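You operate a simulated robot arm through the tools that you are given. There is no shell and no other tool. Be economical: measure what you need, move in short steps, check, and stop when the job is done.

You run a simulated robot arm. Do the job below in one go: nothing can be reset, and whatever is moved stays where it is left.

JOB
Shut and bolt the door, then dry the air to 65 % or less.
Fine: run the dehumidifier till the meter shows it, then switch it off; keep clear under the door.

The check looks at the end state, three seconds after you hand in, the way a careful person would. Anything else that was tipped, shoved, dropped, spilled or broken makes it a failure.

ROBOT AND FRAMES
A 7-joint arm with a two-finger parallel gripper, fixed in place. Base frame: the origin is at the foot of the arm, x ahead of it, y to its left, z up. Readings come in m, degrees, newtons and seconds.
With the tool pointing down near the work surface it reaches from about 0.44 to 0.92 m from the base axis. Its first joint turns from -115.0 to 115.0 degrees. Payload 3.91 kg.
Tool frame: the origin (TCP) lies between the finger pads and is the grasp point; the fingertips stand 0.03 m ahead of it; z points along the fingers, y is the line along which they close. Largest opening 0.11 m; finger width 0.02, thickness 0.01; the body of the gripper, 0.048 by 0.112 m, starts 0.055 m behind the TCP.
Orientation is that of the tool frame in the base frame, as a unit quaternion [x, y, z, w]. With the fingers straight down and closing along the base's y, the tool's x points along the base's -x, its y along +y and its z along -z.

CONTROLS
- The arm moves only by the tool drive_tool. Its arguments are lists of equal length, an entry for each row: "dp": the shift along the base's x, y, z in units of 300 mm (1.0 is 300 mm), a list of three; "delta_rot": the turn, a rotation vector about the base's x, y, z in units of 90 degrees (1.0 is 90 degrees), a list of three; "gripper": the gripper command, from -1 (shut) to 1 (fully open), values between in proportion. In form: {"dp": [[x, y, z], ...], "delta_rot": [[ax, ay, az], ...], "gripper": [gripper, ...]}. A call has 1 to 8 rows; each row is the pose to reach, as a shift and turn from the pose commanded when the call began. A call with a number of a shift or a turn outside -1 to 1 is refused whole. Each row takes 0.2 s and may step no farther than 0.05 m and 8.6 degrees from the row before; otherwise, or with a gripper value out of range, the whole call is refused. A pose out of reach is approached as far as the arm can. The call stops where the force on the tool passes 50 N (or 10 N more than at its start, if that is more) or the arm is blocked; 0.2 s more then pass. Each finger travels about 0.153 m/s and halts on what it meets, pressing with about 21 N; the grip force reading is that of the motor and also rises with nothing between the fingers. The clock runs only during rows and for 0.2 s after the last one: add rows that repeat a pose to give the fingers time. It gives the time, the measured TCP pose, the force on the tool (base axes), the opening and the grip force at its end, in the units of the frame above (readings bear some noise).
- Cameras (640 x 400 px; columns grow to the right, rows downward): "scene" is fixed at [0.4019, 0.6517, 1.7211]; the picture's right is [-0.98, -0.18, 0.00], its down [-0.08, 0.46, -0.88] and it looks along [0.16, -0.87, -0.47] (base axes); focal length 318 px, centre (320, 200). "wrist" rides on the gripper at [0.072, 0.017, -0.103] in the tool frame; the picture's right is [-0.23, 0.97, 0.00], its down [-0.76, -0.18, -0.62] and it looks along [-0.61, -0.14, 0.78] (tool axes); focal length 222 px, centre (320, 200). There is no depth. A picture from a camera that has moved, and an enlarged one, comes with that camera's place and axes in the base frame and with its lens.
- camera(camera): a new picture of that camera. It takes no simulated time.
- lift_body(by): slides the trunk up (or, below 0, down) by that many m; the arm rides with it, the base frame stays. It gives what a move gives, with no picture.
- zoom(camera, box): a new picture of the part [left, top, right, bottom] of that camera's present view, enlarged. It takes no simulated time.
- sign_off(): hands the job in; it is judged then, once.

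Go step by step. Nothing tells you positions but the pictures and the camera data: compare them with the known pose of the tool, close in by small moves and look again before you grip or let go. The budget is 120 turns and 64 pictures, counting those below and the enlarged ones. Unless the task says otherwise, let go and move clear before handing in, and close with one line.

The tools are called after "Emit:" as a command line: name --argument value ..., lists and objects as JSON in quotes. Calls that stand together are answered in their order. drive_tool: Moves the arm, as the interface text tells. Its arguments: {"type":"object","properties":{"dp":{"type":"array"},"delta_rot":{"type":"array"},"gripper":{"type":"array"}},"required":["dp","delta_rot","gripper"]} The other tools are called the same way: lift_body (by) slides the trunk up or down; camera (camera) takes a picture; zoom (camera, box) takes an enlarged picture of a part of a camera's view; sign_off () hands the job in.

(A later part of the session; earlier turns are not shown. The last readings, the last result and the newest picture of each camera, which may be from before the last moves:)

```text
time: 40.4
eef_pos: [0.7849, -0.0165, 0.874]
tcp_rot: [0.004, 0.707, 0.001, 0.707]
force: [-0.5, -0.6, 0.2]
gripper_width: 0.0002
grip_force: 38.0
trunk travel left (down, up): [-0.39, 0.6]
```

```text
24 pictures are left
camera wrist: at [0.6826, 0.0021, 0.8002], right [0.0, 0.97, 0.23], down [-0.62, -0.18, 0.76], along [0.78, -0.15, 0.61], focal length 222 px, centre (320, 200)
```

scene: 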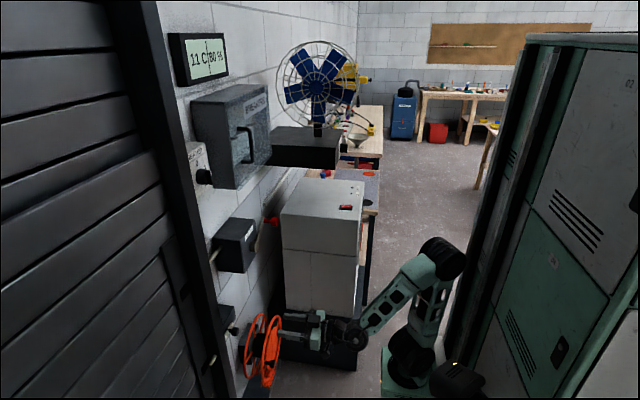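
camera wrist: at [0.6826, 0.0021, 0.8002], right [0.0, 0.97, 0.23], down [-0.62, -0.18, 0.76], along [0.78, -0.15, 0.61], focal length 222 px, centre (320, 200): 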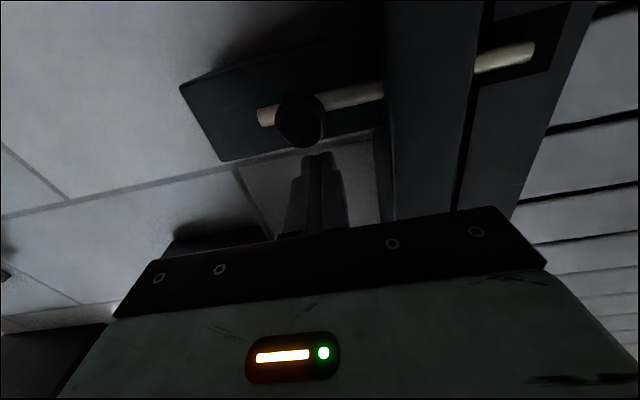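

The knob didn't turn upward; the fingers slid off. I look closer at the bolt's seat for a notch or catch.

Emit:
zoom --camera "wrist" --box '[170, 50, 400, 180]'

Emit:
zoom --camera "scene" --box '[210, 300, 250, 345]'

```text
2.78 times, centred on (285, 115) of wrist
camera zoom: at [0.6826, 0.0021, 0.8002], right [0.0, 0.97, 0.23], down [-0.62, -0.18, 0.76], along [0.78, -0.15, 0.61], focal length 618 px, centre (417, 436)
```

zoom: 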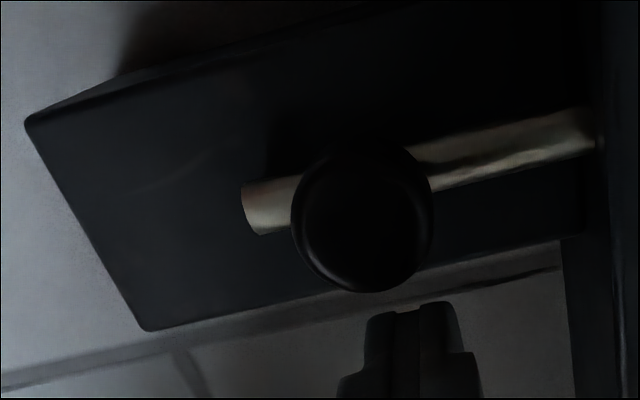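

```text
8.89 times, centred on (230, 322) of scene
camera zoom: at [0.4019, 0.6517, 1.7211], right [-0.98, -0.18, 0.0], down [-0.08, 0.46, -0.88], along [0.16, -0.87, -0.47], focal length 2824 px, centre (1120, -889)
```

zoom: 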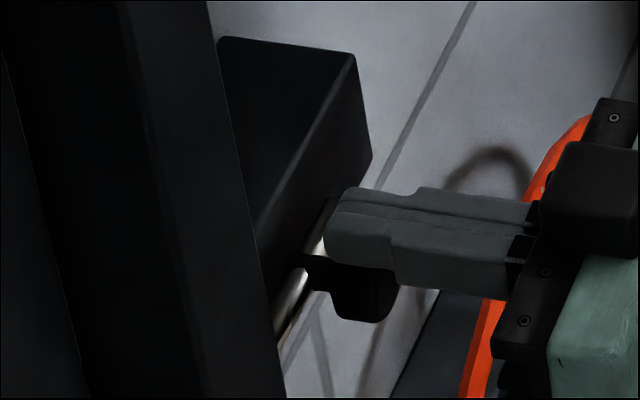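

It is a plain sliding rod with no notch. I try a clean push on the knob's door side with shut fingers, slowly.

Emit:
drive_tool --dp '[[-0.12, 0, 0.0], [-0.2, 0.05, 0], [-0.2, 0.093, -0.06], [-0.2, 0.093, -0.115], [-0.1, 0.093, -0.115], [0.02, 0.093, -0.115], [0.02, 0.093, -0.115]]' --delta_rot '[[0, 0, 0], [0, 0, 0], [0, 0, 0], [0, 0, 0], [0, 0, 0], [0, 0, 0], [0, 0, 0]]' --gripper '[-1, -1, -1, -1, -1, -1, -1]'

Emit:
drive_tool --dp '[[0, -0.02, 0], [0, -0.03, 0], [0, -0.04, 0], [0, -0.05, 0], [0, -0.06, 0], [0, -0.07, 0], [0, -0.08, 0], [0, -0.09, 0]]' --delta_rot '[[0, 0, 0], [0, 0, 0], [0, 0, 0], [0, 0, 0], [0, 0, 0], [0, 0, 0], [0, 0, 0], [0, 0, 0]]' --gripper '[-1, -1, -1, -1, -1, -1, -1, -1]'

```text
time: 42.0
eef_pos: [0.7921, 0.0095, 0.8356]
tcp_rot: [0.005, 0.708, 0.0, 0.707]
force: [0.4, -0.5, -0.6]
gripper_width: 0.0002
grip_force: 37.8
trunk travel left (down, up): [-0.39, 0.6]
```

```text
time: 43.8
eef_pos: [0.7918, -0.0155, 0.8376]
tcp_rot: [0.005, 0.708, 0.002, 0.706]
force: [0.6, 1.3, 0.4]
gripper_width: 0.0001
grip_force: 37.5
trunk travel left (down, up): [-0.39, 0.6]
```

It moved without resistance; I check whether the bolt went with it.

Emit:
camera --camera "wrist"

```text
21 pictures are left
camera wrist: at [0.6888, 0.0021, 0.7646], right [0.01, 0.97, 0.23], down [-0.62, -0.18, 0.76], along [0.78, -0.15, 0.6], focal length 222 px, centre (320, 200)
```

wrist: 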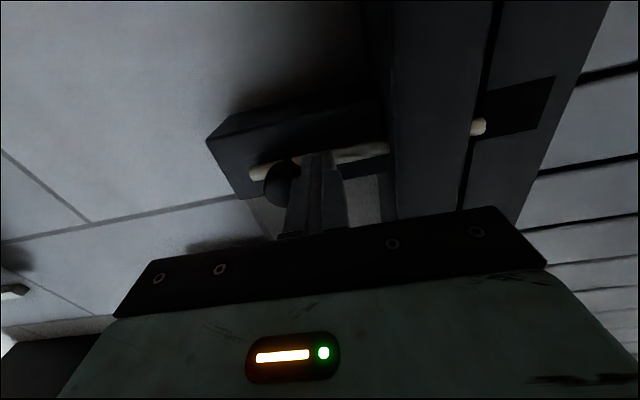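

The bolt is sliding freely under the push. I carry on until it is fully drawn.

Emit:
drive_tool --dp '[[0, -0.015, 0], [0, -0.03, 0], [0, -0.045, 0], [0, -0.06, 0], [0, -0.075, 0], [0, -0.09, 0], [0, -0.105, 0]]' --delta_rot '[[0, 0, 0], [0, 0, 0], [0, 0, 0], [0, 0, 0], [0, 0, 0], [0, 0, 0], [0, 0, 0]]' --gripper '[-1, -1, -1, -1, -1, -1, -1]'

Emit:
camera --camera "wrist"

```text
time: 45.4
eef_pos: [0.7921, -0.0313, 0.8368]
tcp_rot: [0.007, 0.708, -0.003, 0.706]
force: [-0.6, 0.9, 0.0]
gripper_width: 0.0
grip_force: 37.6
out of reach, approached as far as the arm can: row 4, 5, 6, 7
trunk travel left (down, up): [-0.39, 0.6]
```

```text
20 pictures are left
camera wrist: at [0.688, -0.0107, 0.7644], right [0.01, 0.97, 0.23], down [-0.62, -0.18, 0.76], along [0.78, -0.15, 0.6], focal length 222 px, centre (320, 200)
```

wrist: 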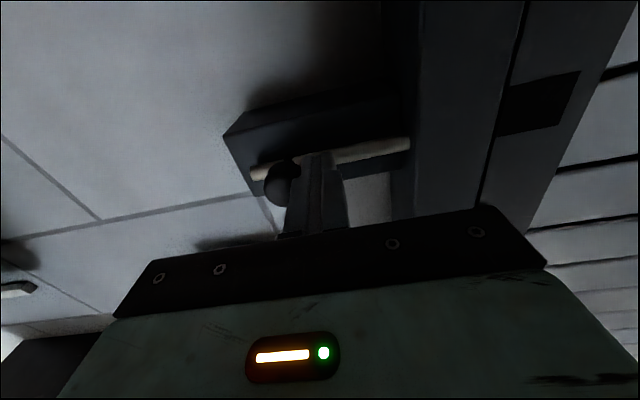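

The bolt is out of the slot and behind the frame. Now back to the crank, to a spot under its knob, with fingers shut.

Emit:
drive_tool --dp '[[-0.12, 0.03, 0], [-0.25, 0.03, 0], [-0.33, -0.06, 0], [-0.33, -0.2, 0], [-0.33, -0.34, 0], [-0.33, -0.48, 0], [-0.33, -0.62, 0], [-0.33, -0.76, 0]]' --delta_rot '[[0, 0, 0], [0, 0, 0], [0, 0, 0], [0, 0, 0], [0, 0, 0], [0, 0, 0], [0, 0, 0], [0, 0, 0]]' --gripper '[-1, -1, -1, -1, -1, -1, -1, -1]'

Emit:
lift_body --by 0.21

```text
time: 47.2
eef_pos: [0.6973, -0.0488, 0.8366]
tcp_rot: [0.006, 0.708, 0.0, 0.706]
force: [0.6, 0.2, 0.2]
gripper_width: 0.0
grip_force: 37.6
out of reach, approached as far as the arm can: row 3, 4, 5, 6, 7, 8
trunk travel left (down, up): [-0.39, 0.6]
```

```text
time: 49.5
eef_pos: [0.6973, -0.0483, 1.0458]
tcp_rot: [0.006, 0.708, 0.0, 0.706]
force: [0.2, 1.0, 0.7]
gripper_width: 0.0
grip_force: 37.4
trunk travel left (down, up): [-0.6, 0.39]
```

Emit:
drive_tool --dp '[[0, -0.14, 0], [0, -0.28, 0], [0, -0.42, 0], [0, -0.56, 0], [0, -0.7, 0], [0, -0.85, 0]]' --delta_rot '[[0, 0, 0], [0, 0, 0], [0, 0, 0], [0, 0, 0], [0, 0, 0], [0, 0, 0]]' --gripper '[-1, -1, -1, -1, -1, -1]'

```text
time: 50.9
eef_pos: [0.6973, -0.0479, 1.0461]
tcp_rot: [0.006, 0.708, 0.0, 0.706]
force: [-0.8, -0.3, -0.3]
gripper_width: 0.0003
grip_force: 37.8
out of reach, approached as far as the arm can: row 1, 2, 3, 4, 5, 6
trunk travel left (down, up): [-0.6, 0.39]
```

The arm seems to be near a joint limit because it sits low relative to the trunk. I raise the tool by the arm itself, then shift.

Emit:
drive_tool --dp '[[-0.05, 0, 0.1], [-0.08, 0, 0.2], [-0.08, 0, 0.3], [-0.08, -0.12, 0.33], [-0.08, -0.24, 0.33], [-0.08, -0.36, 0.33], [-0.08, -0.48, 0.33], [-0.08, -0.6, 0.33]]' --delta_rot '[[0, 0, 0], [0, 0, 0], [0, 0, 0], [0, 0, 0], [0, 0, 0], [0, 0, 0], [0, 0, 0], [0, 0, 0]]' --gripper '[-1, -1, -1, -1, -1, -1, -1, -1]'

```text
time: 52.7
eef_pos: [0.6724, -0.0649, 1.1499]
tcp_rot: [0.009, 0.708, -0.001, 0.706]
force: [0.3, -0.4, -0.4]
gripper_width: 0.0
grip_force: 37.5
out of reach, approached as far as the arm can: row 1, 2, 4, 5, 6, 7, 8
trunk travel left (down, up): [-0.6, 0.39]
```

Emit:
camera --camera "scene"

Emit:
drive_tool --dp '[[0, -0.05, 0.05], [0, -0.1, 0.1], [0, -0.15, 0.15], [0, -0.2, 0.2], [0, -0.25, 0.25]]' --delta_rot '[[0, 0, -0.06], [0, 0, -0.12], [0, 0, -0.18], [0, 0, -0.24], [0, 0, -0.3]]' --gripper '[-1, -1, -1, -1, -1]'

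```text
19 pictures are left
```

scene: 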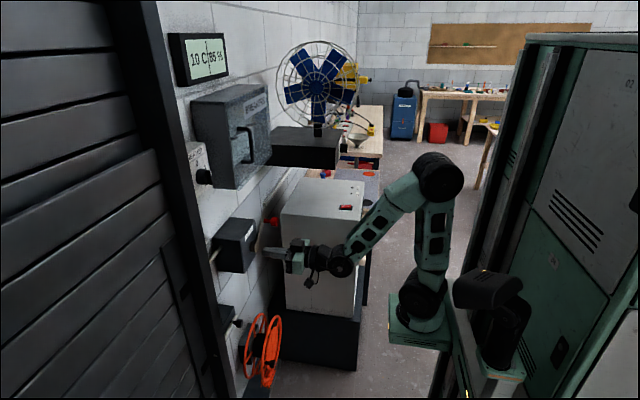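

```text
time: 53.9
eef_pos: [0.6667, -0.1434, 1.2164]
tcp_rot: [0.17, 0.687, -0.166, 0.687]
force: [0.2, -0.5, 0.9]
gripper_width: 0.0002
grip_force: 37.7
trunk travel left (down, up): [-0.6, 0.39]
```

Yawing the tool frees it. I continue in -y, then turn the yaw back.

Emit:
drive_tool --dp '[[0, -0.12, 0], [0, -0.24, 0], [0, -0.36, 0], [0, -0.48, 0], [0, -0.52, 0], [0, -0.52, 0], [0, -0.52, 0], [0, -0.52, 0]]' --delta_rot '[[0, 0, 0], [0, 0, 0], [0, 0, 0.06], [0, 0, 0.12], [0, 0, 0.18], [0, 0, 0.24], [0, 0, 0.3], [0, 0, 0.3]]' --gripper '[-1, -1, -1, -1, -1, -1, -1, -1]'

```text
time: 55.7
eef_pos: [0.7136, -0.1865, 1.2585]
tcp_rot: [0.032, 0.718, -0.026, 0.695]
force: [0.4, 0.7, 0.8]
gripper_width: 0.0
grip_force: 38.1
out of reach, approached as far as the arm can: row 4, 5, 6, 7, 8
trunk travel left (down, up): [-0.6, 0.39]
```

Emit:
drive_tool --dp '[[0, 0, 0], [-0.05, -0.05, 0], [-0.1, -0.12, 0], [-0.13, -0.24, 0], [-0.13, -0.36, 0], [-0.13, -0.42, 0]]' --delta_rot '[[0, 0.05, -0.08], [0, 0.12, -0.14], [0, 0.2, -0.18], [0, 0.28, -0.18], [0, 0.36, -0.18], [0, 0.44, -0.18]]' --gripper '[-1, -1, -1, -1, -1, -1]'

Emit:
drive_tool --dp '[[0, 0, 0], [0, 0, 0], [0, 0, 0], [0, 0, 0], [0, 0, 0], [0, 0, 0]]' --delta_rot '[[0, 0.08, 0.04], [0, 0.16, 0.08], [0, 0.24, 0.12], [0, 0.32, 0.16], [0, 0.4, 0.18], [0, 0.48, 0.18]]' --gripper '[-1, -1, -1, -1, -1, -1]'

```text
time: 57.1
eef_pos: [0.6813, -0.3117, 1.2564]
tcp_rot: [0.121, 0.898, -0.133, 0.401]
force: [-1.0, 0.2, 1.2]
gripper_width: 0.0
grip_force: 37.2
trunk travel left (down, up): [-0.6, 0.39]
```

```text
time: 58.5
eef_pos: [0.6806, -0.3087, 1.2557]
tcp_rot: [-0.062, 0.99, -0.11, 0.056]
force: [0.6, 0.7, 0.2]
gripper_width: 0.0
grip_force: 37.5
trunk travel left (down, up): [-0.6, 0.39]
```

The tool is pointing down again near (0.68, -0.31, 1.26). I pitch it forward anew from here to get a better arm posture.

Emit:
drive_tool --dp '[[0, 0, 0], [0, 0, 0], [0, 0, 0], [0, 0, 0], [0, 0, 0], [0, 0, 0], [0, 0, 0], [0, 0, 0]]' --delta_rot '[[0.0155, -0.0839, 0.0043], [0.0309, -0.1678, 0.0086], [0.0464, -0.2517, 0.013], [0.0618, -0.3356, 0.0173], [0.0773, -0.4195, 0.0216], [0.0927, -0.5034, 0.0259], [0.1082, -0.5874, 0.0302], [0.1236, -0.6713, 0.0345]]' --gripper '[-1, -1, -1, -1, -1, -1, -1, -1]'

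Emit:
drive_tool --dp '[[0, 0, -0.1], [0, 0, -0.2], [0, 0, -0.2], [0, 0, -0.2]]' --delta_rot '[[0.0155, -0.0839, 0.0043], [0.0309, -0.1678, 0.0086], [0.0464, -0.2517, 0.013], [0.0464, -0.2517, 0.013]]' --gripper '[-1, -1, -1, -1]'

```text
time: 60.3
eef_pos: [0.6794, -0.3094, 1.2532]
tcp_rot: [-0.018, 0.831, -0.033, 0.554]
force: [1.1, 0.3, 0.4]
gripper_width: 0.0
grip_force: 37.3
trunk travel left (down, up): [-0.6, 0.39]
```

```text
time: 61.3
eef_pos: [0.6787, -0.3095, 1.195]
tcp_rot: [0.001, 0.706, 0.0, 0.708]
force: [-1.0, -0.2, 0.6]
gripper_width: 0.0
grip_force: 37.5
trunk travel left (down, up): [-0.6, 0.39]
```

Emit:
drive_tool --dp '[[-0.06, 0.02, 0]]' --delta_rot '[[0, 0, 0]]' --gripper '[-1]'

Emit:
lift_body --by -0.14

Emit:
drive_tool --dp '[[0.1, 0, 0], [0.2, 0, 0], [0.28, 0, 0], [0.28, 0, 0]]' --delta_rot '[[0, 0, 0], [0, 0, 0], [0, 0, 0], [0, 0, 0]]' --gripper '[-1, -1, -1, -1]'

```text
time: 61.7
eef_pos: [0.6596, -0.3034, 1.1939]
tcp_rot: [0.001, 0.706, 0.001, 0.708]
force: [-0.1, -0.8, -0.1]
gripper_width: 0.0001
grip_force: 37.4
trunk travel left (down, up): [-0.6, 0.39]
```

```text
time: 63.3
eef_pos: [0.6614, -0.3048, 1.0549]
tcp_rot: [0.001, 0.707, 0.0, 0.707]
force: [0.5, 0.1, 0.4]
gripper_width: 0.0
grip_force: 37.9
trunk travel left (down, up): [-0.46, 0.53]
```

```text
time: 64.3
eef_pos: [0.7451, -0.3024, 1.0522]
tcp_rot: [0.001, 0.707, 0.0, 0.708]
force: [0.0, -0.6, -0.2]
gripper_width: 0.0
grip_force: 37.2
trunk travel left (down, up): [-0.46, 0.53]
```

In place below the knob. With the bolt drawn, I push the crank counter-clockwise (door down) along its circle.

Emit:
drive_tool --dp '[[0, 0.002, 0.055], [0, 0.009, 0.106], [0, 0.024, 0.156], [0, 0.045, 0.203], [0, 0.072, 0.247], [0, 0.105, 0.286], [0, 0.144, 0.321], [0, 0.186, 0.35]]' --delta_rot '[[0, 0, 0], [0, 0, 0], [0, 0, 0], [0, 0, 0], [0, 0, 0], [0, 0, 0], [0, 0, 0], [0, 0, 0]]' --gripper '[-1, -1, -1, -1, -1, -1, -1, -1]'

Emit:
camera --camera "scene"

```text
time: 66.1
eef_pos: [0.7461, -0.2463, 1.1612]
tcp_rot: [0.001, 0.706, 0.001, 0.708]
force: [-0.7, 0.6, 0.3]
gripper_width: 0.0002
grip_force: 37.7
trunk travel left (down, up): [-0.46, 0.53]
```

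```text
18 pictures are left
```

scene: 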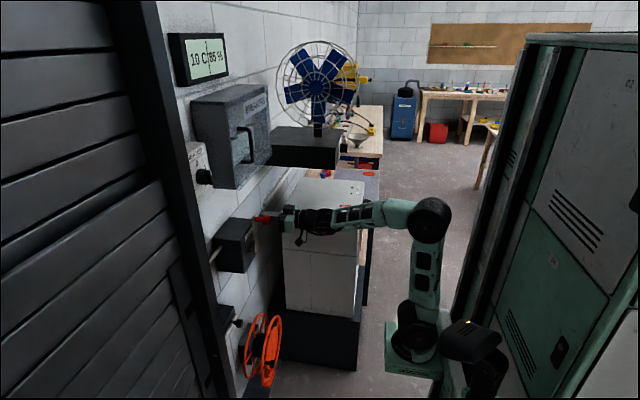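

The crank turns easily now and the door strip is coming down. I continue around the top.

Emit:
drive_tool --dp '[[0, 0.058, 0.027], [0, 0.121, 0.044], [0, 0.185, 0.05], [0, 0.249, 0.044], [0, 0.312, 0.027], [0, 0.37, 0.0], [0, 0.423, -0.037], [0, 0.468, -0.083]]' --delta_rot '[[0, 0, 0], [0, 0, 0], [0, 0, 0], [0, 0, 0], [0, 0, 0], [0, 0, 0], [0, 0, 0], [0, 0, 0]]' --gripper '[-1, -1, -1, -1, -1, -1, -1, -1]'

Emit:
camera --camera "scene"

```text
time: 67.9
eef_pos: [0.7459, -0.0982, 1.1361]
tcp_rot: [-0.005, 0.704, 0.004, 0.71]
force: [-0.9, 19.2, 11.2]
gripper_width: 0.0
grip_force: 37.4
trunk travel left (down, up): [-0.46, 0.53]
```

```text
17 pictures are left
```

scene: 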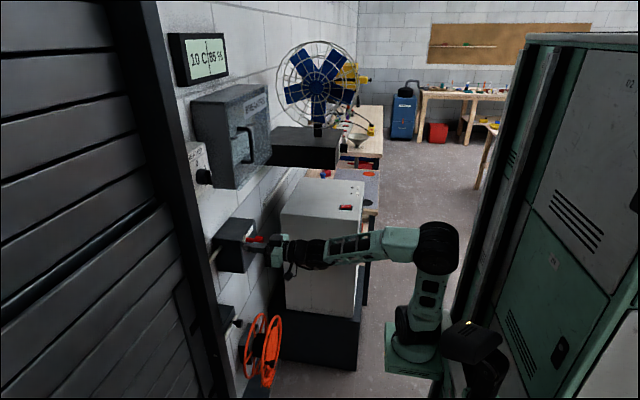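

Emit:
zoom --camera "scene" --box '[200, 200, 300, 280]'

Emit:
camera --camera "wrist"

```text
5.00 times, centred on (250, 240) of scene
camera zoom: at [0.4019, 0.6517, 1.7211], right [-0.98, -0.18, 0.0], down [-0.08, 0.46, -0.88], along [0.16, -0.87, -0.47], focal length 1588 px, centre (670, 0)
```

zoom: 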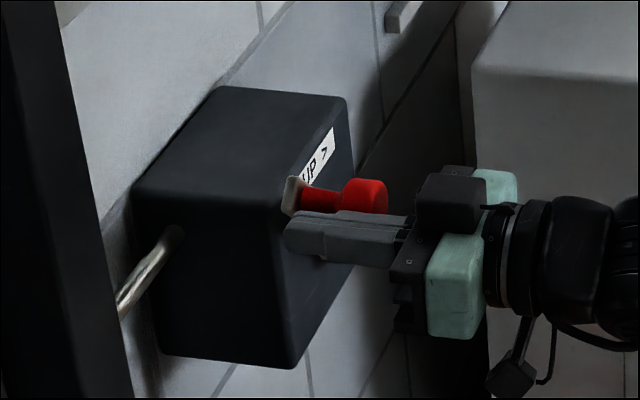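

```text
15 pictures are left
camera wrist: at [0.6431, -0.0823, 1.0619], right [-0.01, 0.97, 0.22], down [-0.63, -0.18, 0.76], along [0.78, -0.13, 0.61], focal length 222 px, centre (320, 200)
```

wrist: 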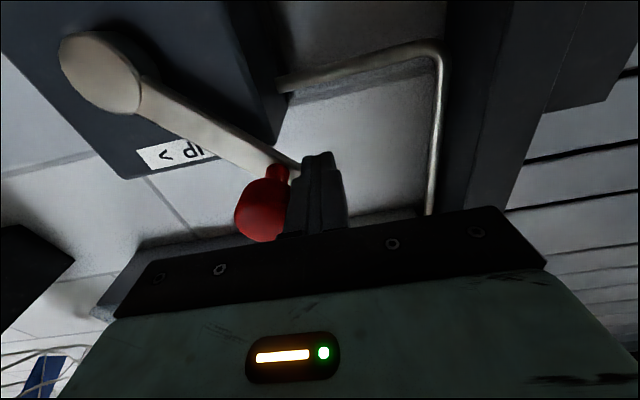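

The finger slipped past the knob's outer side because the hub is really nearer y = -0.20. The knob is now at about 131°; I go back behind it with the corrected centre (-0.201, 1.058), radius 0.106.

Emit:
drive_tool --dp '[[-0.13, 0, 0], [-0.26, 0.0, 0], [-0.26, -0.1, 0.085], [-0.26, -0.196, 0.085], [-0.13, -0.196, 0.085], [0, -0.196, 0.085], [0, -0.196, 0.085]]' --delta_rot '[[0, 0, 0], [0, 0, 0], [0, 0, 0], [0, 0, 0], [0, 0, 0], [0, 0, 0], [0, 0, 0]]' --gripper '[-1, -1, -1, -1, -1, -1, -1]'

Emit:
zoom --camera "wrist" --box '[0, 0, 640, 400]'

```text
time: 69.2
eef_pos: [0.6972, -0.17, 1.1613]
tcp_rot: [0.004, 0.708, -0.003, 0.707]
force: [-53.9, 3.8, 1.8]
gripper_width: 0.0
grip_force: 37.1
out of reach, approached as far as the arm can: row 2, 3
trunk travel left (down, up): [-0.46, 0.53]
stopped in row 6: the force on the tool passed its limit (the readings are from after the stop); the commanded pose is now the measured one
```

```text
1.00 times, centred on (320, 200) of wrist
camera zoom: at [0.5937, -0.1507, 1.0881], right [0.01, 0.97, 0.23], down [-0.62, -0.17, 0.76], along [0.78, -0.15, 0.61], focal length 222 px, centre (320, 200)
```

zoom: 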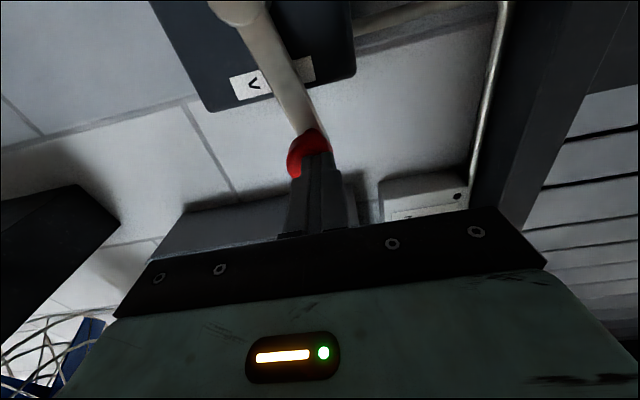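

The tip touched the knob's face; the knob is at about 104° (-0.178, 1.154). I pull back slightly, go further behind it, and come in.

Emit:
drive_tool --dp '[[-0.05, 0, 0], [-0.06, -0.09, 0.01], [-0.06, -0.18, 0.01], [0.06, -0.18, 0.01], [0.16, -0.18, 0.01], [0.16, -0.18, 0.01]]' --delta_rot '[[0, 0, 0], [0, 0, 0], [0, 0, 0], [0, 0, 0], [0, 0, 0], [0, 0, 0]]' --gripper '[-1, -1, -1, -1, -1, -1]'

Emit:
camera --camera "wrist"

```text
time: 70.6
eef_pos: [0.7482, -0.2239, 1.1589]
tcp_rot: [0.003, 0.71, -0.001, 0.704]
force: [-0.5, 0.4, -0.5]
gripper_width: 0.0002
grip_force: 37.0
trunk travel left (down, up): [-0.46, 0.53]
```

```text
13 pictures are left
camera wrist: at [0.6449, -0.2055, 1.0865], right [0.01, 0.97, 0.23], down [-0.62, -0.18, 0.77], along [0.79, -0.15, 0.6], focal length 222 px, centre (320, 200)
```

wrist: 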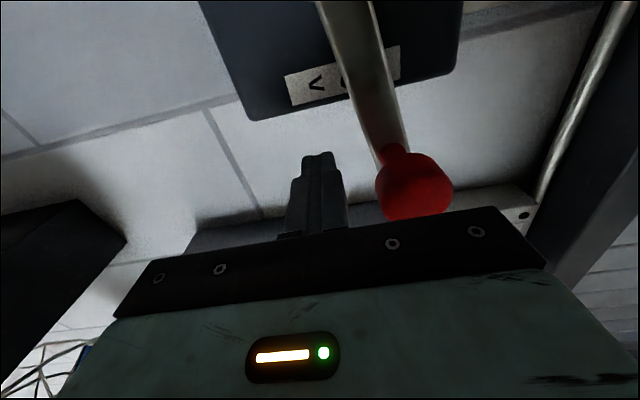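

Now clearly behind the knob at (-0.175, 1.155). I push on counter-clockwise with centre (-0.200, 1.055), radius 0.104.

Emit:
drive_tool --dp '[[0, 0.062, 0], [0, 0.122, -0.002], [0, 0.181, -0.015], [0, 0.237, -0.037], [0, 0.288, -0.069], [0, 0.333, -0.11], [0, 0.37, -0.158], [0, 0.399, -0.211]]' --delta_rot '[[0, 0, 0], [0, 0, 0], [0, 0, 0], [0, 0, 0], [0, 0, 0], [0, 0, 0], [0, 0, 0], [0, 0, 0]]' --gripper '[-1, -1, -1, -1, -1, -1, -1, -1]'

Emit:
camera --camera "wrist"

```text
time: 72.4
eef_pos: [0.7481, -0.1079, 1.0988]
tcp_rot: [0.0, 0.711, 0.001, 0.704]
force: [0.5, 0.3, -1.2]
gripper_width: 0.0001
grip_force: 38.2
out of reach, approached as far as the arm can: row 8
trunk travel left (down, up): [-0.46, 0.53]
```

```text
12 pictures are left
camera wrist: at [0.6443, -0.0895, 1.0267], right [0.0, 0.97, 0.23], down [-0.61, -0.18, 0.77], along [0.79, -0.14, 0.6], focal length 222 px, centre (320, 200)
```

wrist: 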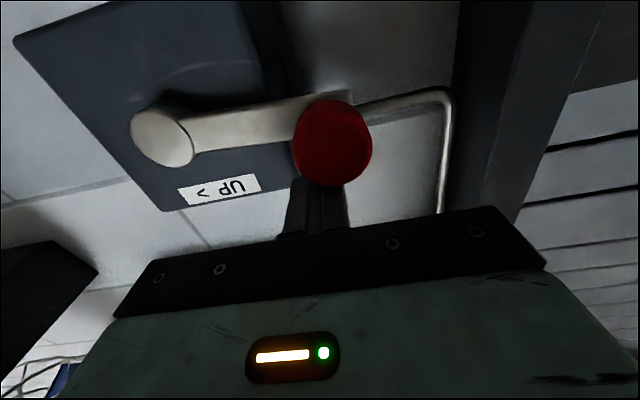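

The knob is at about 175°, finger right above it. Here the path is straight down, so I lower the trunk 70 mm to press it.

Emit:
lift_body --by -0.07

Emit:
camera --camera "scene"

```text
time: 73.5
eef_pos: [0.7479, -0.1078, 1.029]
tcp_rot: [0.0, 0.711, 0.002, 0.704]
force: [-1.2, 0.1, 0.7]
gripper_width: 0.0
grip_force: 37.5
trunk travel left (down, up): [-0.39, 0.6]
```

```text
11 pictures are left
```

scene: 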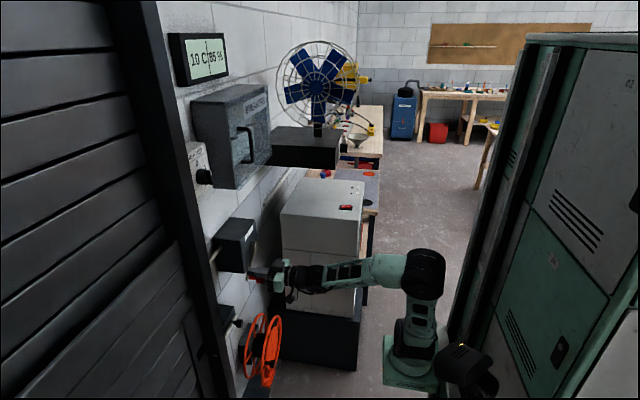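

The door is nearly down. I continue from ~210° round the lower part until it shuts.

Emit:
drive_tool --dp '[[0, 0.004, -0.035], [0, -0.011, -0.068], [0, -0.029, -0.099], [0, -0.051, -0.127], [0, -0.076, -0.154], [0, -0.103, -0.177], [0, -0.132, -0.198], [0, -0.163, -0.215]]' --delta_rot '[[0, 0, 0], [0, 0, 0], [0, 0, 0], [0, 0, 0], [0, 0, 0], [0, 0, 0], [0, 0, 0], [0, 0, 0]]' --gripper '[-1, -1, -1, -1, -1, -1, -1, -1]'

Emit:
camera --camera "wrist"

```text
time: 75.3
eef_pos: [0.7422, -0.1545, 0.9684]
tcp_rot: [0.001, 0.711, 0.001, 0.703]
force: [0.2, 1.9, -0.5]
gripper_width: 0.0
grip_force: 38.0
out of reach, approached as far as the arm can: row 2, 8
trunk travel left (down, up): [-0.39, 0.6]
```

```text
10 pictures are left
camera wrist: at [0.6392, -0.137, 0.8969], right [0.0, 0.97, 0.23], down [-0.61, -0.18, 0.77], along [0.79, -0.14, 0.6], focal length 222 px, centre (320, 200)
```

wrist: 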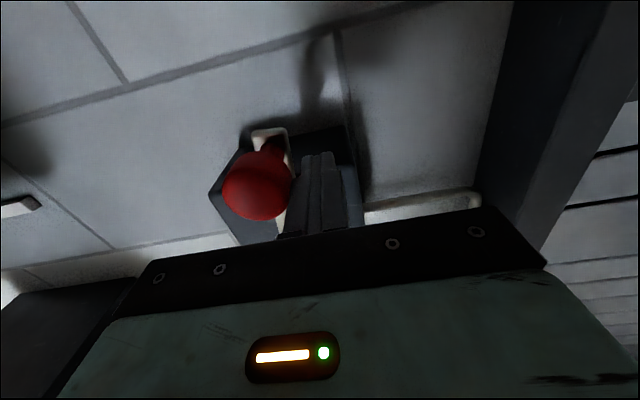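

Knob at about 260° and no end stop felt yet. I push on slowly; a rise in force will mean the door is shut.

Emit:
drive_tool --dp '[[0, -0.031, -0.02], [0, -0.065, -0.031], [0, -0.099, -0.039], [0, -0.135, -0.044], [0, -0.17, -0.044], [0, -0.206, -0.041]]' --delta_rot '[[0, 0, 0], [0, 0, 0], [0, 0, 0], [0, 0, 0], [0, 0, 0], [0, 0, 0]]' --gripper '[-1, -1, -1, -1, -1, -1]'

Emit:
camera --camera "scene"

```text
time: 76.4
eef_pos: [0.7284, -0.1719, 0.9707]
tcp_rot: [-0.012, 0.711, 0.01, 0.703]
force: [0.5, 14.8, 2.2]
gripper_width: 0.0
grip_force: 37.5
out of reach, approached as far as the arm can: row 1, 2, 3, 4, 5
trunk travel left (down, up): [-0.39, 0.6]
stopped in row 5: the force on the tool passed its limit (the readings are from after the stop); the commanded pose is now the measured one
```

```text
9 pictures are left
```

scene: 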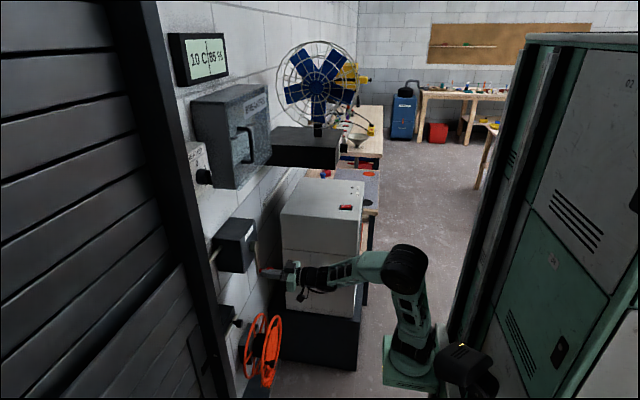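

Force rose with the door well down — probably the stop. I check the upper slot's position against where the lower slot stood, and the pointer.

Emit:
zoom --camera "scene" --box '[150, 280, 300, 400]'

```text
3.33 times, centred on (225, 340) of scene
camera zoom: at [0.4019, 0.6517, 1.7211], right [-0.98, -0.18, 0.0], down [-0.08, 0.46, -0.88], along [0.16, -0.87, -0.47], focal length 1059 px, centre (637, -267)
```

zoom: 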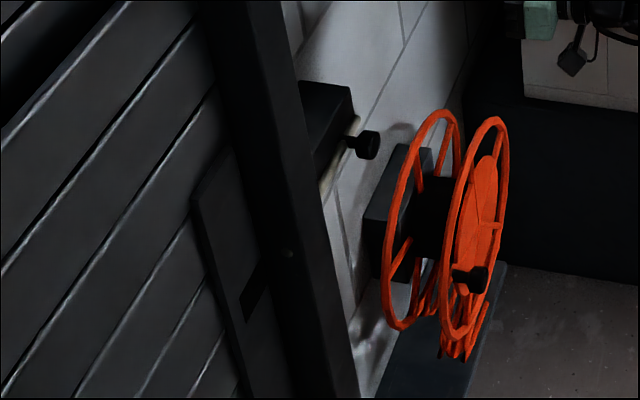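

The upper slot now stands exactly where the lower one was: the door is shut. Now to the bolt — I back off the crank, lower the trunk and come in on the knob's wall side.

Emit:
drive_tool --dp '[[0, 0.06, 0], [-0.1, 0.12, 0], [-0.13, 0.2, 0], [-0.13, 0.24, 0]]' --delta_rot '[[0, 0, -0.01], [0, 0, -0.02], [0, 0, -0.02], [0, 0, -0.02]]' --gripper '[-1, -1, -1, -1]'

Emit:
lift_body --by -0.132

Emit:
camera --camera "wrist"

```text
time: 77.4
eef_pos: [0.6892, -0.1268, 0.9788]
tcp_rot: [0.0, 0.713, 0.0, 0.702]
force: [0.3, 0.8, 0.5]
gripper_width: 0.0
grip_force: 37.6
out of reach, approached as far as the arm can: row 3, 4
trunk travel left (down, up): [-0.39, 0.6]
```

```text
time: 79.0
eef_pos: [0.6901, -0.1282, 0.8477]
tcp_rot: [0.001, 0.712, -0.001, 0.702]
force: [-0.5, 0.4, 0.4]
gripper_width: 0.0
grip_force: 37.6
trunk travel left (down, up): [-0.258, 0.732]
```

```text
7 pictures are left
camera wrist: at [0.586, -0.11, 0.7755], right [0.0, 0.97, 0.23], down [-0.61, -0.18, 0.77], along [0.79, -0.14, 0.6], focal length 222 px, centre (320, 200)
```

wrist: 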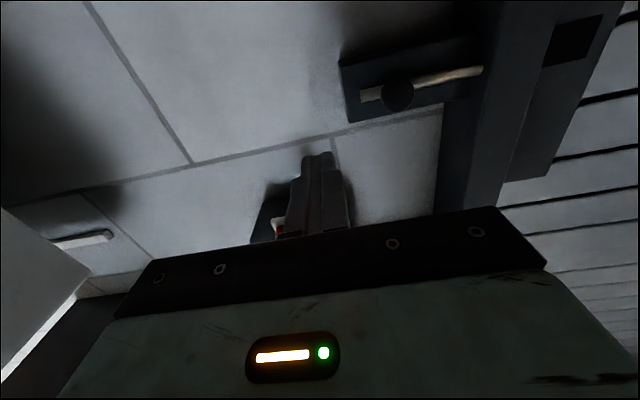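

The bolt knob is at about (-0.053, 0.84). I come in at its left and push it toward the door slowly until it stops.

Emit:
drive_tool --dp '[[0, 0.1, -0.03], [0.12, 0.1, -0.03], [0.24, 0.1, -0.03], [0.34, 0.1, -0.03], [0.34, 0.1, -0.03]]' --delta_rot '[[0, 0, 0], [0, 0, 0], [0, 0, 0], [0, 0, 0], [0, 0, 0]]' --gripper '[-1, -1, -1, -1, -1]'

Emit:
drive_tool --dp '[[0, 0.03, 0], [0, 0.06, 0], [0, 0.09, 0], [0, 0.12, 0], [0, 0.14, 0], [0, 0.16, 0], [0, 0.18, 0], [0, 0.2, 0]]' --delta_rot '[[0, 0, 0], [0, 0, 0], [0, 0, 0], [0, 0, 0], [0, 0, 0], [0, 0, 0], [0, 0, 0], [0, 0, 0]]' --gripper '[-1, -1, -1, -1, -1, -1, -1, -1]'

```text
time: 80.2
eef_pos: [0.7749, -0.124, 0.8633]
tcp_rot: [-0.003, 0.714, 0.002, 0.7]
force: [-0.4, -0.5, 0.5]
gripper_width: 0.0001
grip_force: 37.3
out of reach, approached as far as the arm can: row 1, 2, 3, 4, 5
trunk travel left (down, up): [-0.258, 0.732]
```

```text
time: 82.0
eef_pos: [0.768, -0.0985, 0.8863]
tcp_rot: [-0.007, 0.717, 0.007, 0.697]
force: [-0.4, -0.2, 0.5]
gripper_width: 0.0
grip_force: 37.9
out of reach, approached as far as the arm can: row 1, 2, 3, 4, 5, 6, 7, 8
trunk travel left (down, up): [-0.258, 0.732]
```

The arm is at a joint limit in this posture. I back off and re-pitch (tool down, shift, tool forward) as before.

Emit:
drive_tool --dp '[[-0.12, 0, 0], [-0.25, 0, 0.03], [-0.3, 0, 0.06], [-0.3, 0.02, 0.1], [-0.3, 0.06, 0.12], [-0.3, 0.1, 0.14], [-0.3, 0.14, 0.16], [-0.3, 0.18, 0.18]]' --delta_rot '[[0, 0.03, 0], [0, 0.1, 0], [0, 0.18, 0], [0, 0.26, 0], [0, 0.35, 0], [0, 0.44, 0], [0, 0.53, 0], [0, 0.62, 0]]' --gripper '[-1, -1, -1, -1, -1, -1, -1, -1]'

Emit:
drive_tool --dp '[[0, 0.04, 0], [0, 0.08, 0], [0, 0.12, 0], [0, 0.12, 0]]' --delta_rot '[[0, 0.09, 0], [0, 0.18, 0], [0, 0.27, 0], [0, 0.36, 0]]' --gripper '[-1, -1, -1, -1]'

```text
time: 83.8
eef_pos: [0.6804, -0.0557, 0.9386]
tcp_rot: [0.008, 0.958, -0.005, 0.286]
force: [-1.4, 12.5, -0.5]
gripper_width: 0.0
grip_force: 38.2
out of reach, approached as far as the arm can: row 4
trunk travel left (down, up): [-0.258, 0.732]
```

```text
time: 84.8
eef_pos: [0.6121, -0.0236, 0.9503]
tcp_rot: [-0.001, 0.996, -0.001, 0.094]
force: [0.7, 0.0, -1.0]
gripper_width: 0.0
grip_force: 37.5
out of reach, approached as far as the arm can: row 1, 2, 3, 4
trunk travel left (down, up): [-0.258, 0.732]
```

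Now re-pitching forward at y ≈ -0.1, ready for the bolt knob.

Emit:
drive_tool --dp '[[0.03, -0.04, 0], [0.06, -0.08, 0], [0.09, -0.12, 0], [0.12, -0.16, 0], [0.15, -0.2, 0], [0.17, -0.24, 0], [0.17, -0.24, 0], [0.17, -0.24, 0]]' --delta_rot '[[0, -0.088, 0], [0, -0.176, 0], [0, -0.264, 0], [0, -0.352, 0], [0, -0.44, 0], [0, -0.528, 0], [0, -0.616, 0], [0, -0.704, 0]]' --gripper '[-1, -1, -1, -1, -1, -1, -1, -1]'

Emit:
drive_tool --dp '[[0, 0, 0], [0, 0, 0], [0, 0, 0]]' --delta_rot '[[0, -0.08, 0], [0, -0.176, 0], [0, -0.176, 0]]' --gripper '[-1, -1, -1]'

```text
time: 86.6
eef_pos: [0.6698, -0.093, 0.9512]
tcp_rot: [0.0, 0.818, 0.0, 0.576]
force: [-0.7, 0.2, 0.4]
gripper_width: 0.0002
grip_force: 37.6
out of reach, approached as far as the arm can: row 7, 8
trunk travel left (down, up): [-0.258, 0.732]
```

```text
time: 87.4
eef_pos: [0.6867, -0.1025, 0.9509]
tcp_rot: [0.0, 0.731, -0.001, 0.682]
force: [-0.4, -0.5, -0.4]
gripper_width: 0.0
grip_force: 37.8
out of reach, approached as far as the arm can: row 1, 2, 3
trunk travel left (down, up): [-0.258, 0.732]
```

Almost level (4° down), good enough. I lower the trunk so the tool is at bolt height, then go in.

Emit:
lift_body --by -0.108

Emit:
drive_tool --dp '[[0.12, 0.0, 0], [0.24, 0.0, 0], [0.35, 0.0, 0], [0.35, 0.0, 0]]' --delta_rot '[[0, -0.02, 0], [0, -0.04, 0], [0, -0.04, 0], [0, -0.04, 0]]' --gripper '[-1, -1, -1, -1]'

```text
time: 88.8
eef_pos: [0.6857, -0.1018, 0.842]
tcp_rot: [-0.001, 0.731, 0.0, 0.682]
force: [0.2, -0.1, 0.0]
gripper_width: 0.0
grip_force: 37.5
trunk travel left (down, up): [-0.15, 0.84]
```

```text
time: 89.7
eef_pos: [0.7901, -0.0383, 0.839]
tcp_rot: [-0.05, 0.706, 0.038, 0.706]
force: [-3.5, 10.4, -1.2]
gripper_width: 0.0
grip_force: 37.5
trunk travel left (down, up): [-0.15, 0.84]
stopped in row 4: the force on the tool passed its limit (the readings are from after the stop); the commanded pose is now the measured one
```

The tool ended up at y = -0.038 with contact force; the command had run ahead of the arm. I look at where the bolt stands.

Emit:
camera --camera "wrist"

```text
6 pictures are left
camera wrist: at [0.6861, -0.0349, 0.7655], right [-0.12, 0.97, 0.21], down [-0.6, -0.24, 0.77], along [0.79, -0.03, 0.61], focal length 222 px, centre (320, 200)
```

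wrist: 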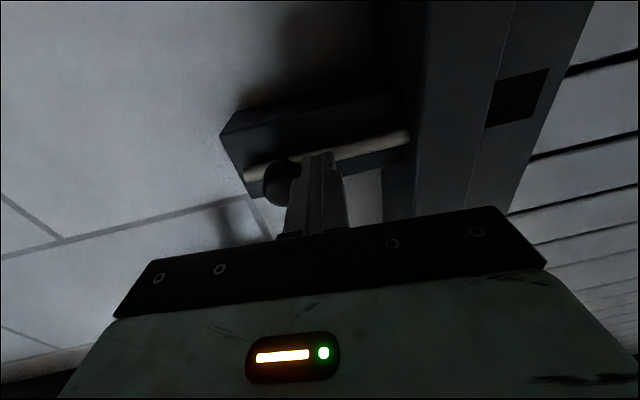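

The finger is on the wrong (door) side, bolt still drawn. I back off and shift to the other side.

Emit:
drive_tool --dp '[[-0.12, 0.01, 0], [-0.25, 0.01, 0], [-0.25, -0.06, 0], [-0.25, -0.13, 0], [-0.25, -0.2, 0]]' --delta_rot '[[0, 0, 0], [0.01, 0, -0.05], [0.01, 0, -0.1], [0.01, 0, -0.13], [0.01, 0, -0.15]]' --gripper '[-1, -1, -1, -1, -1]'

```text
time: 90.9
eef_pos: [0.7266, -0.1369, 0.8498]
tcp_rot: [0.037, 0.709, -0.037, 0.703]
force: [0.0, -0.1, 0.3]
gripper_width: 0.0001
grip_force: 37.6
out of reach, approached as far as the arm can: row 2, 3, 4, 5
trunk travel left (down, up): [-0.15, 0.84]
```

Emit:
drive_tool --dp '[[0.08, -0.01, 0], [0.16, -0.01, 0], [0.24, -0.01, 0], [0.24, -0.01, 0]]' --delta_rot '[[0, 0, 0], [0, 0, 0], [0, 0, 0], [0, 0, 0]]' --gripper '[-1, -1, -1, -1]'

```text
time: 91.9
eef_pos: [0.7999, -0.1405, 0.8522]
tcp_rot: [0.04, 0.708, -0.04, 0.704]
force: [-0.1, -0.6, -0.1]
gripper_width: 0.0001
grip_force: 37.8
trunk travel left (down, up): [-0.15, 0.84]
```

Now on the wall side at y = -0.14. I push toward the door.

Emit:
drive_tool --dp '[[-0.03, 0.06, -0.02], [-0.03, 0.12, -0.04], [-0.03, 0.17, -0.04], [-0.03, 0.21, -0.04], [-0.03, 0.25, -0.04], [-0.03, 0.28, -0.04], [-0.03, 0.31, -0.04], [-0.03, 0.335, -0.04]]' --delta_rot '[[0, 0, 0], [0, 0, 0], [0, 0, 0], [0, 0, 0], [0, 0, 0], [0, 0, 0], [0, 0, 0], [0, 0, 0]]' --gripper '[-1, -1, -1, -1, -1, -1, -1, -1]'

```text
time: 93.7
eef_pos: [0.791, -0.0927, 0.8762]
tcp_rot: [0.027, 0.717, -0.027, 0.696]
force: [0.9, 0.3, 0.6]
gripper_width: 0.0
grip_force: 37.3
out of reach, approached as far as the arm can: row 1, 2, 3, 4, 5, 6, 7, 8
trunk travel left (down, up): [-0.15, 0.84]
```

The limit eases when the arm is higher relative to the trunk. So I raise the arm and lower the trunk, then push.

Emit:
drive_tool --dp '[[-0.12, -0.02, 0], [-0.2, -0.02, 0.05], [-0.2, -0.02, 0.15], [-0.2, -0.02, 0.25], [-0.2, -0.02, 0.34]]' --delta_rot '[[0, 0, 0], [0, -0.01, 0], [0, -0.01, 0], [0, -0.01, 0], [0, -0.01, 0]]' --gripper '[-1, -1, -1, -1, -1]'

Emit:
lift_body --by -0.135

```text
time: 94.9
eef_pos: [0.7316, -0.0988, 0.9792]
tcp_rot: [0.028, 0.711, -0.026, 0.702]
force: [-0.2, 0.1, -0.7]
gripper_width: 0.0
grip_force: 38.0
trunk travel left (down, up): [-0.15, 0.84]
```

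```text
time: 96.5
eef_pos: [0.7309, -0.1004, 0.8429]
tcp_rot: [0.027, 0.711, -0.026, 0.702]
force: [0.4, 0.4, -0.5]
gripper_width: 0.0
grip_force: 37.8
trunk travel left (down, up): [-0.015, 0.975]
```

Emit:
drive_tool --dp '[[0.1, 0, -0.01], [0.2, 0, -0.01], [0.2, 0.04, -0.01], [0.2, 0.08, -0.01], [0.2, 0.11, -0.01], [0.2, 0.14, -0.01], [0.2, 0.17, -0.01], [0.2, 0.195, -0.01]]' --delta_rot '[[0, 0, 0], [0, 0, 0], [0, 0, 0], [0, 0, 0], [0, 0, 0], [0, 0, 0], [0, 0, 0], [0, 0, 0]]' --gripper '[-1, -1, -1, -1, -1, -1, -1, -1]'

```text
time: 98.3
eef_pos: [0.792, -0.0414, 0.8388]
tcp_rot: [0.027, 0.711, -0.027, 0.702]
force: [0.9, -5.2, -3.3]
gripper_width: 0.0003
grip_force: 37.8
trunk travel left (down, up): [-0.015, 0.975]
```

The push went through to where the bolt was first fully thrown. I press a few mm more to feel the stop.

Emit:
drive_tool --dp '[[0, 0.01, 0], [0, 0.02, 0], [0, 0.03, 0], [0, 0.04, 0]]' --delta_rot '[[0, 0, 0], [0, 0, 0], [0, 0, 0], [0, 0, 0]]' --gripper '[-1, -1, -1, -1]'

Emit:
zoom --camera "scene" --box '[150, 260, 310, 400]'

```text
time: 99.3
eef_pos: [0.7935, -0.0408, 0.8403]
tcp_rot: [0.036, 0.711, -0.033, 0.702]
force: [-18.3, -42.1, -13.8]
gripper_width: 0.0001
grip_force: 37.6
trunk travel left (down, up): [-0.015, 0.975]
```

```text
2.86 times, centred on (230, 330) of scene
camera zoom: at [0.4019, 0.6517, 1.7211], right [-0.98, -0.18, 0.0], down [-0.08, 0.46, -0.88], along [0.16, -0.87, -0.47], focal length 908 px, centre (577, -171)
```

zoom: 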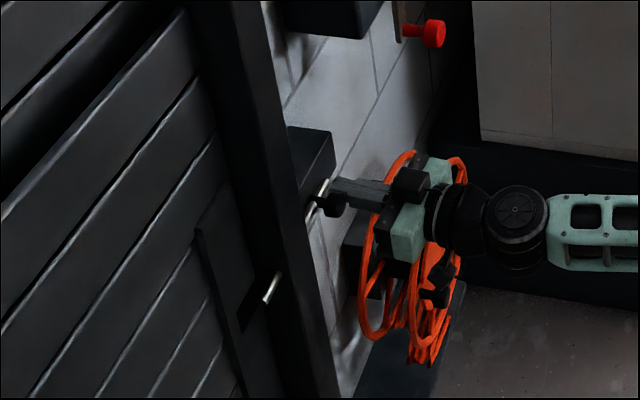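

The bolt stands fully through the upper slot and at its stop, so the door is shut and bolted. Next is the dehumidifier switch, whose "I" end I place at about (0.50, -0.63, 1.01); first I back off and raise the trunk.

Emit:
drive_tool --dp '[[0, -0.05, 0], [-0.1, -0.06, 0], [-0.2, -0.06, 0], [-0.3, -0.06, 0]]' --delta_rot '[[0, 0, 0], [0, 0, 0], [0, 0, 0], [0, 0, 0]]' --gripper '[-1, -1, -1, -1]'

Emit:
lift_body --by 0.45

```text
time: 100.3
eef_pos: [0.7018, -0.0474, 0.8432]
tcp_rot: [0.028, 0.711, -0.027, 0.702]
force: [-0.1, 0.5, -0.2]
gripper_width: 0.0
grip_force: 37.7
trunk travel left (down, up): [-0.015, 0.975]
```

```text
refused: 0.45 is not a number from -0.4 to 0.4
```

Emit:
lift_body --by 0.4

Emit:
drive_tool --dp '[[-0.03, 0, 0], [-0.06, 0, 0], [-0.09, -0.02, 0], [-0.12, -0.06, 0], [-0.15, -0.1, 0], [-0.18, -0.14, 0], [-0.21, -0.18, 0], [-0.24, -0.22, 0]]' --delta_rot '[[0, 0.085, 0.01], [0, 0.17, 0.02], [0, 0.255, 0.03], [0, 0.34, 0.04], [0, 0.425, 0.045], [0, 0.51, 0.045], [0, 0.595, 0.045], [0, 0.68, 0.045]]' --gripper '[-1, -1, -1, -1, -1, -1, -1, -1]'

```text
time: 104.2
eef_pos: [0.7026, -0.0475, 1.2433]
tcp_rot: [0.028, 0.711, -0.027, 0.702]
force: [0.1, 0.4, 1.0]
gripper_width: 0.0
grip_force: 37.8
trunk travel left (down, up): [-0.415, 0.575]
```

```text
time: 106.0
eef_pos: [0.6292, -0.1125, 1.2444]
tcp_rot: [-0.012, 0.97, -0.017, 0.242]
force: [-0.6, 9.0, -0.4]
gripper_width: 0.0001
grip_force: 37.7
out of reach, approached as far as the arm can: row 1
trunk travel left (down, up): [-0.415, 0.575]
```

Emit:
drive_tool --dp '[[-0.02, -0.08, 0], [-0.05, -0.18, 0], [-0.08, -0.3, 0], [-0.12, -0.42, 0], [-0.16, -0.54, 0], [-0.2, -0.66, 0], [-0.24, -0.78, 0], [-0.28, -0.9, 0]]' --delta_rot '[[0.0055, 0.078, -0.004], [0.011, 0.156, -0.0075], [0.0165, 0.233, -0.011], [0.022, 0.311, -0.015], [0.022, 0.311, -0.015], [0.022, 0.311, -0.015], [0.022, 0.311, -0.015], [0.022, 0.311, -0.015]]' --gripper '[-1, -1, -1, -1, -1, -1, -1, -1]'

```text
time: 107.8
eef_pos: [0.5548, -0.2021, 1.1775]
tcp_rot: [0.004, 1.0, 0.004, 0.002]
force: [-0.4, -0.9, 0.7]
gripper_width: 0.0
grip_force: 37.7
out of reach, approached as far as the arm can: row 1, 2, 3, 4, 5, 6, 7, 8
trunk travel left (down, up): [-0.415, 0.575]
```

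Emit:
lift_body --by 0.12

Emit:
drive_tool --dp '[[0.05, -0.05, 0], [0.08, -0.15, 0], [0.08, -0.27, 0], [0.06, -0.4, 0], [0.03, -0.53, 0], [0.0, -0.66, 0]]' --delta_rot '[[0, 0, -0.08], [0, 0, -0.16], [0, 0, -0.24], [0, 0, -0.32], [0, 0, -0.4], [0, 0, -0.48]]' --gripper '[-1, -1, -1, -1, -1, -1]'

```text
time: 109.2
eef_pos: [0.5557, -0.2026, 1.2981]
tcp_rot: [0.003, 1.0, 0.002, 0.002]
force: [-0.3, 0.7, 0.0]
gripper_width: 0.0001
grip_force: 37.6
trunk travel left (down, up): [-0.535, 0.455]
```

```text
time: 110.7
eef_pos: [0.5515, -0.3845, 1.2902]
tcp_rot: [0.348, 0.937, -0.013, 0.003]
force: [-0.6, 0.3, -0.1]
gripper_width: 0.0002
grip_force: 37.7
out of reach, approached as far as the arm can: row 2, 3, 4, 5, 6
trunk travel left (down, up): [-0.535, 0.455]
```

Emit:
drive_tool --dp '[[-0.03, -0.13, 0], [-0.06, -0.26, 0], [-0.09, -0.39, 0], [-0.12, -0.52, 0], [-0.15, -0.65, 0], [-0.178, -0.78, 0], [-0.178, -0.8, 0]]' --delta_rot '[[0, 0, -0.01], [0, 0, -0.02], [0, 0, -0.03], [0, 0, -0.04], [0, 0, -0.05], [0, 0, -0.05], [0, 0, -0.05]]' --gripper '[-1, -1, -1, -1, -1, -1, -1]'

Emit:
camera --camera "wrist"

```text
time: 112.2
eef_pos: [0.4857, -0.4401, 1.2918]
tcp_rot: [0.385, 0.923, -0.013, 0.001]
force: [0.4, 0.0, -0.5]
gripper_width: 0.0
grip_force: 37.6
out of reach, approached as far as the arm can: row 1, 2, 3, 4, 5, 6, 7
trunk travel left (down, up): [-0.535, 0.455]
```

```text
4 pictures are left
camera wrist: at [0.4485, -0.3746, 1.3932], right [0.85, 0.52, -0.02], down [0.41, -0.65, 0.64], along [0.32, -0.55, -0.77], focal length 222 px, centre (320, 200)
```

wrist: 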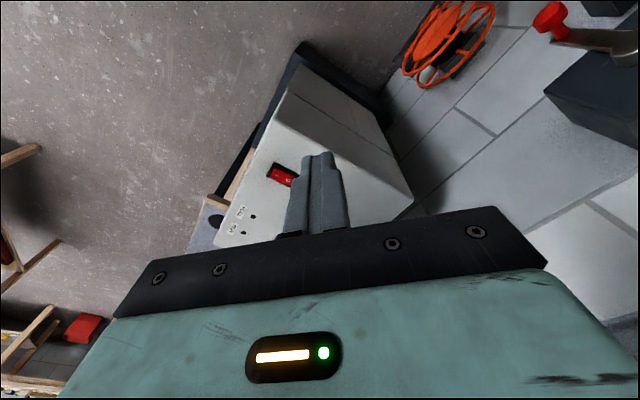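

The picture confirms the rocker at about (0.505–0.515, -0.63). The arm needs more yaw to go further; I continue with it.

Emit:
drive_tool --dp '[[0.02, -0.06, 0.02], [0.04, -0.14, 0.02], [0.05, -0.22, 0.02], [0.06, -0.32, 0.02], [0.06, -0.42, 0.02], [0.05, -0.52, 0.02], [0.05, -0.6, 0.02], [0.05, -0.6, 0.02]]' --delta_rot '[[0, 0, -0.08], [0, 0, -0.16], [0, 0, -0.24], [0, 0, -0.32], [0, 0, -0.4], [0, 0, -0.48], [0, 0, -0.52], [0, 0, -0.52]]' --gripper '[-1, -1, -1, -1, -1, -1, -1, -1]'

```text
time: 114.0
eef_pos: [0.4647, -0.474, 1.2873]
tcp_rot: [0.721, 0.693, -0.027, 0.0]
force: [-0.4, -0.8, 0.9]
gripper_width: 0.0
grip_force: 37.9
out of reach, approached as far as the arm can: row 1, 2, 3, 4, 5, 6, 7, 8
trunk travel left (down, up): [-0.535, 0.455]
```

The tool is just too high relative to the trunk to reach out. I raise the trunk and bring the arm down by the same amount, undoing some of the yaw.

Emit:
lift_body --by 0.3

Emit:
drive_tool --dp '[[0, 0, -0.14], [0, 0, -0.28], [0, 0, -0.42], [0, 0, -0.56], [0, 0, -0.7], [0, 0, -0.84], [0, 0, -0.98], [0, 0, -1.0]]' --delta_rot '[[0, 0, 0.06], [0, 0, 0.12], [0, 0, 0.18], [0, 0, 0.24], [0, 0, 0.3], [0, 0, 0.36], [0, 0, 0.42], [0, 0, 0.45]]' --gripper '[-1, -1, -1, -1, -1, -1, -1, -1]'

```text
time: 117.0
eef_pos: [0.4652, -0.4745, 1.5868]
tcp_rot: [0.72, 0.693, -0.027, 0.0]
force: [0.8, -0.7, 0.0]
gripper_width: 0.0
grip_force: 37.4
trunk travel left (down, up): [-0.835, 0.155]
```

```text
time: 118.8
eef_pos: [0.4663, -0.4729, 1.2854]
tcp_rot: [0.435, 0.9, -0.025, 0.01]
force: [-0.1, -0.1, -0.4]
gripper_width: 0.0
grip_force: 37.9
trunk travel left (down, up): [-0.835, 0.155]
```

Free again. Now out to above the switch's "I" end at (0.497, -0.629), still high.

Emit:
drive_tool --dp '[[0.02, -0.13, 0], [0.04, -0.26, 0], [0.07, -0.39, -0.05], [0.102, -0.52, -0.15], [0.102, -0.52, -0.28], [0.102, -0.52, -0.41], [0.102, -0.52, -0.5], [0.102, -0.52, -0.5]]' --delta_rot '[[0, 0, 0], [0, 0, 0], [0, 0, 0], [0, 0, 0], [0, 0, 0], [0, 0, 0], [0, 0, 0], [0, 0, 0]]' --gripper '[-1, -1, -1, -1, -1, -1, -1, -1]'

```text
refused: row 4 steps farther than a row can; nothing moved
```

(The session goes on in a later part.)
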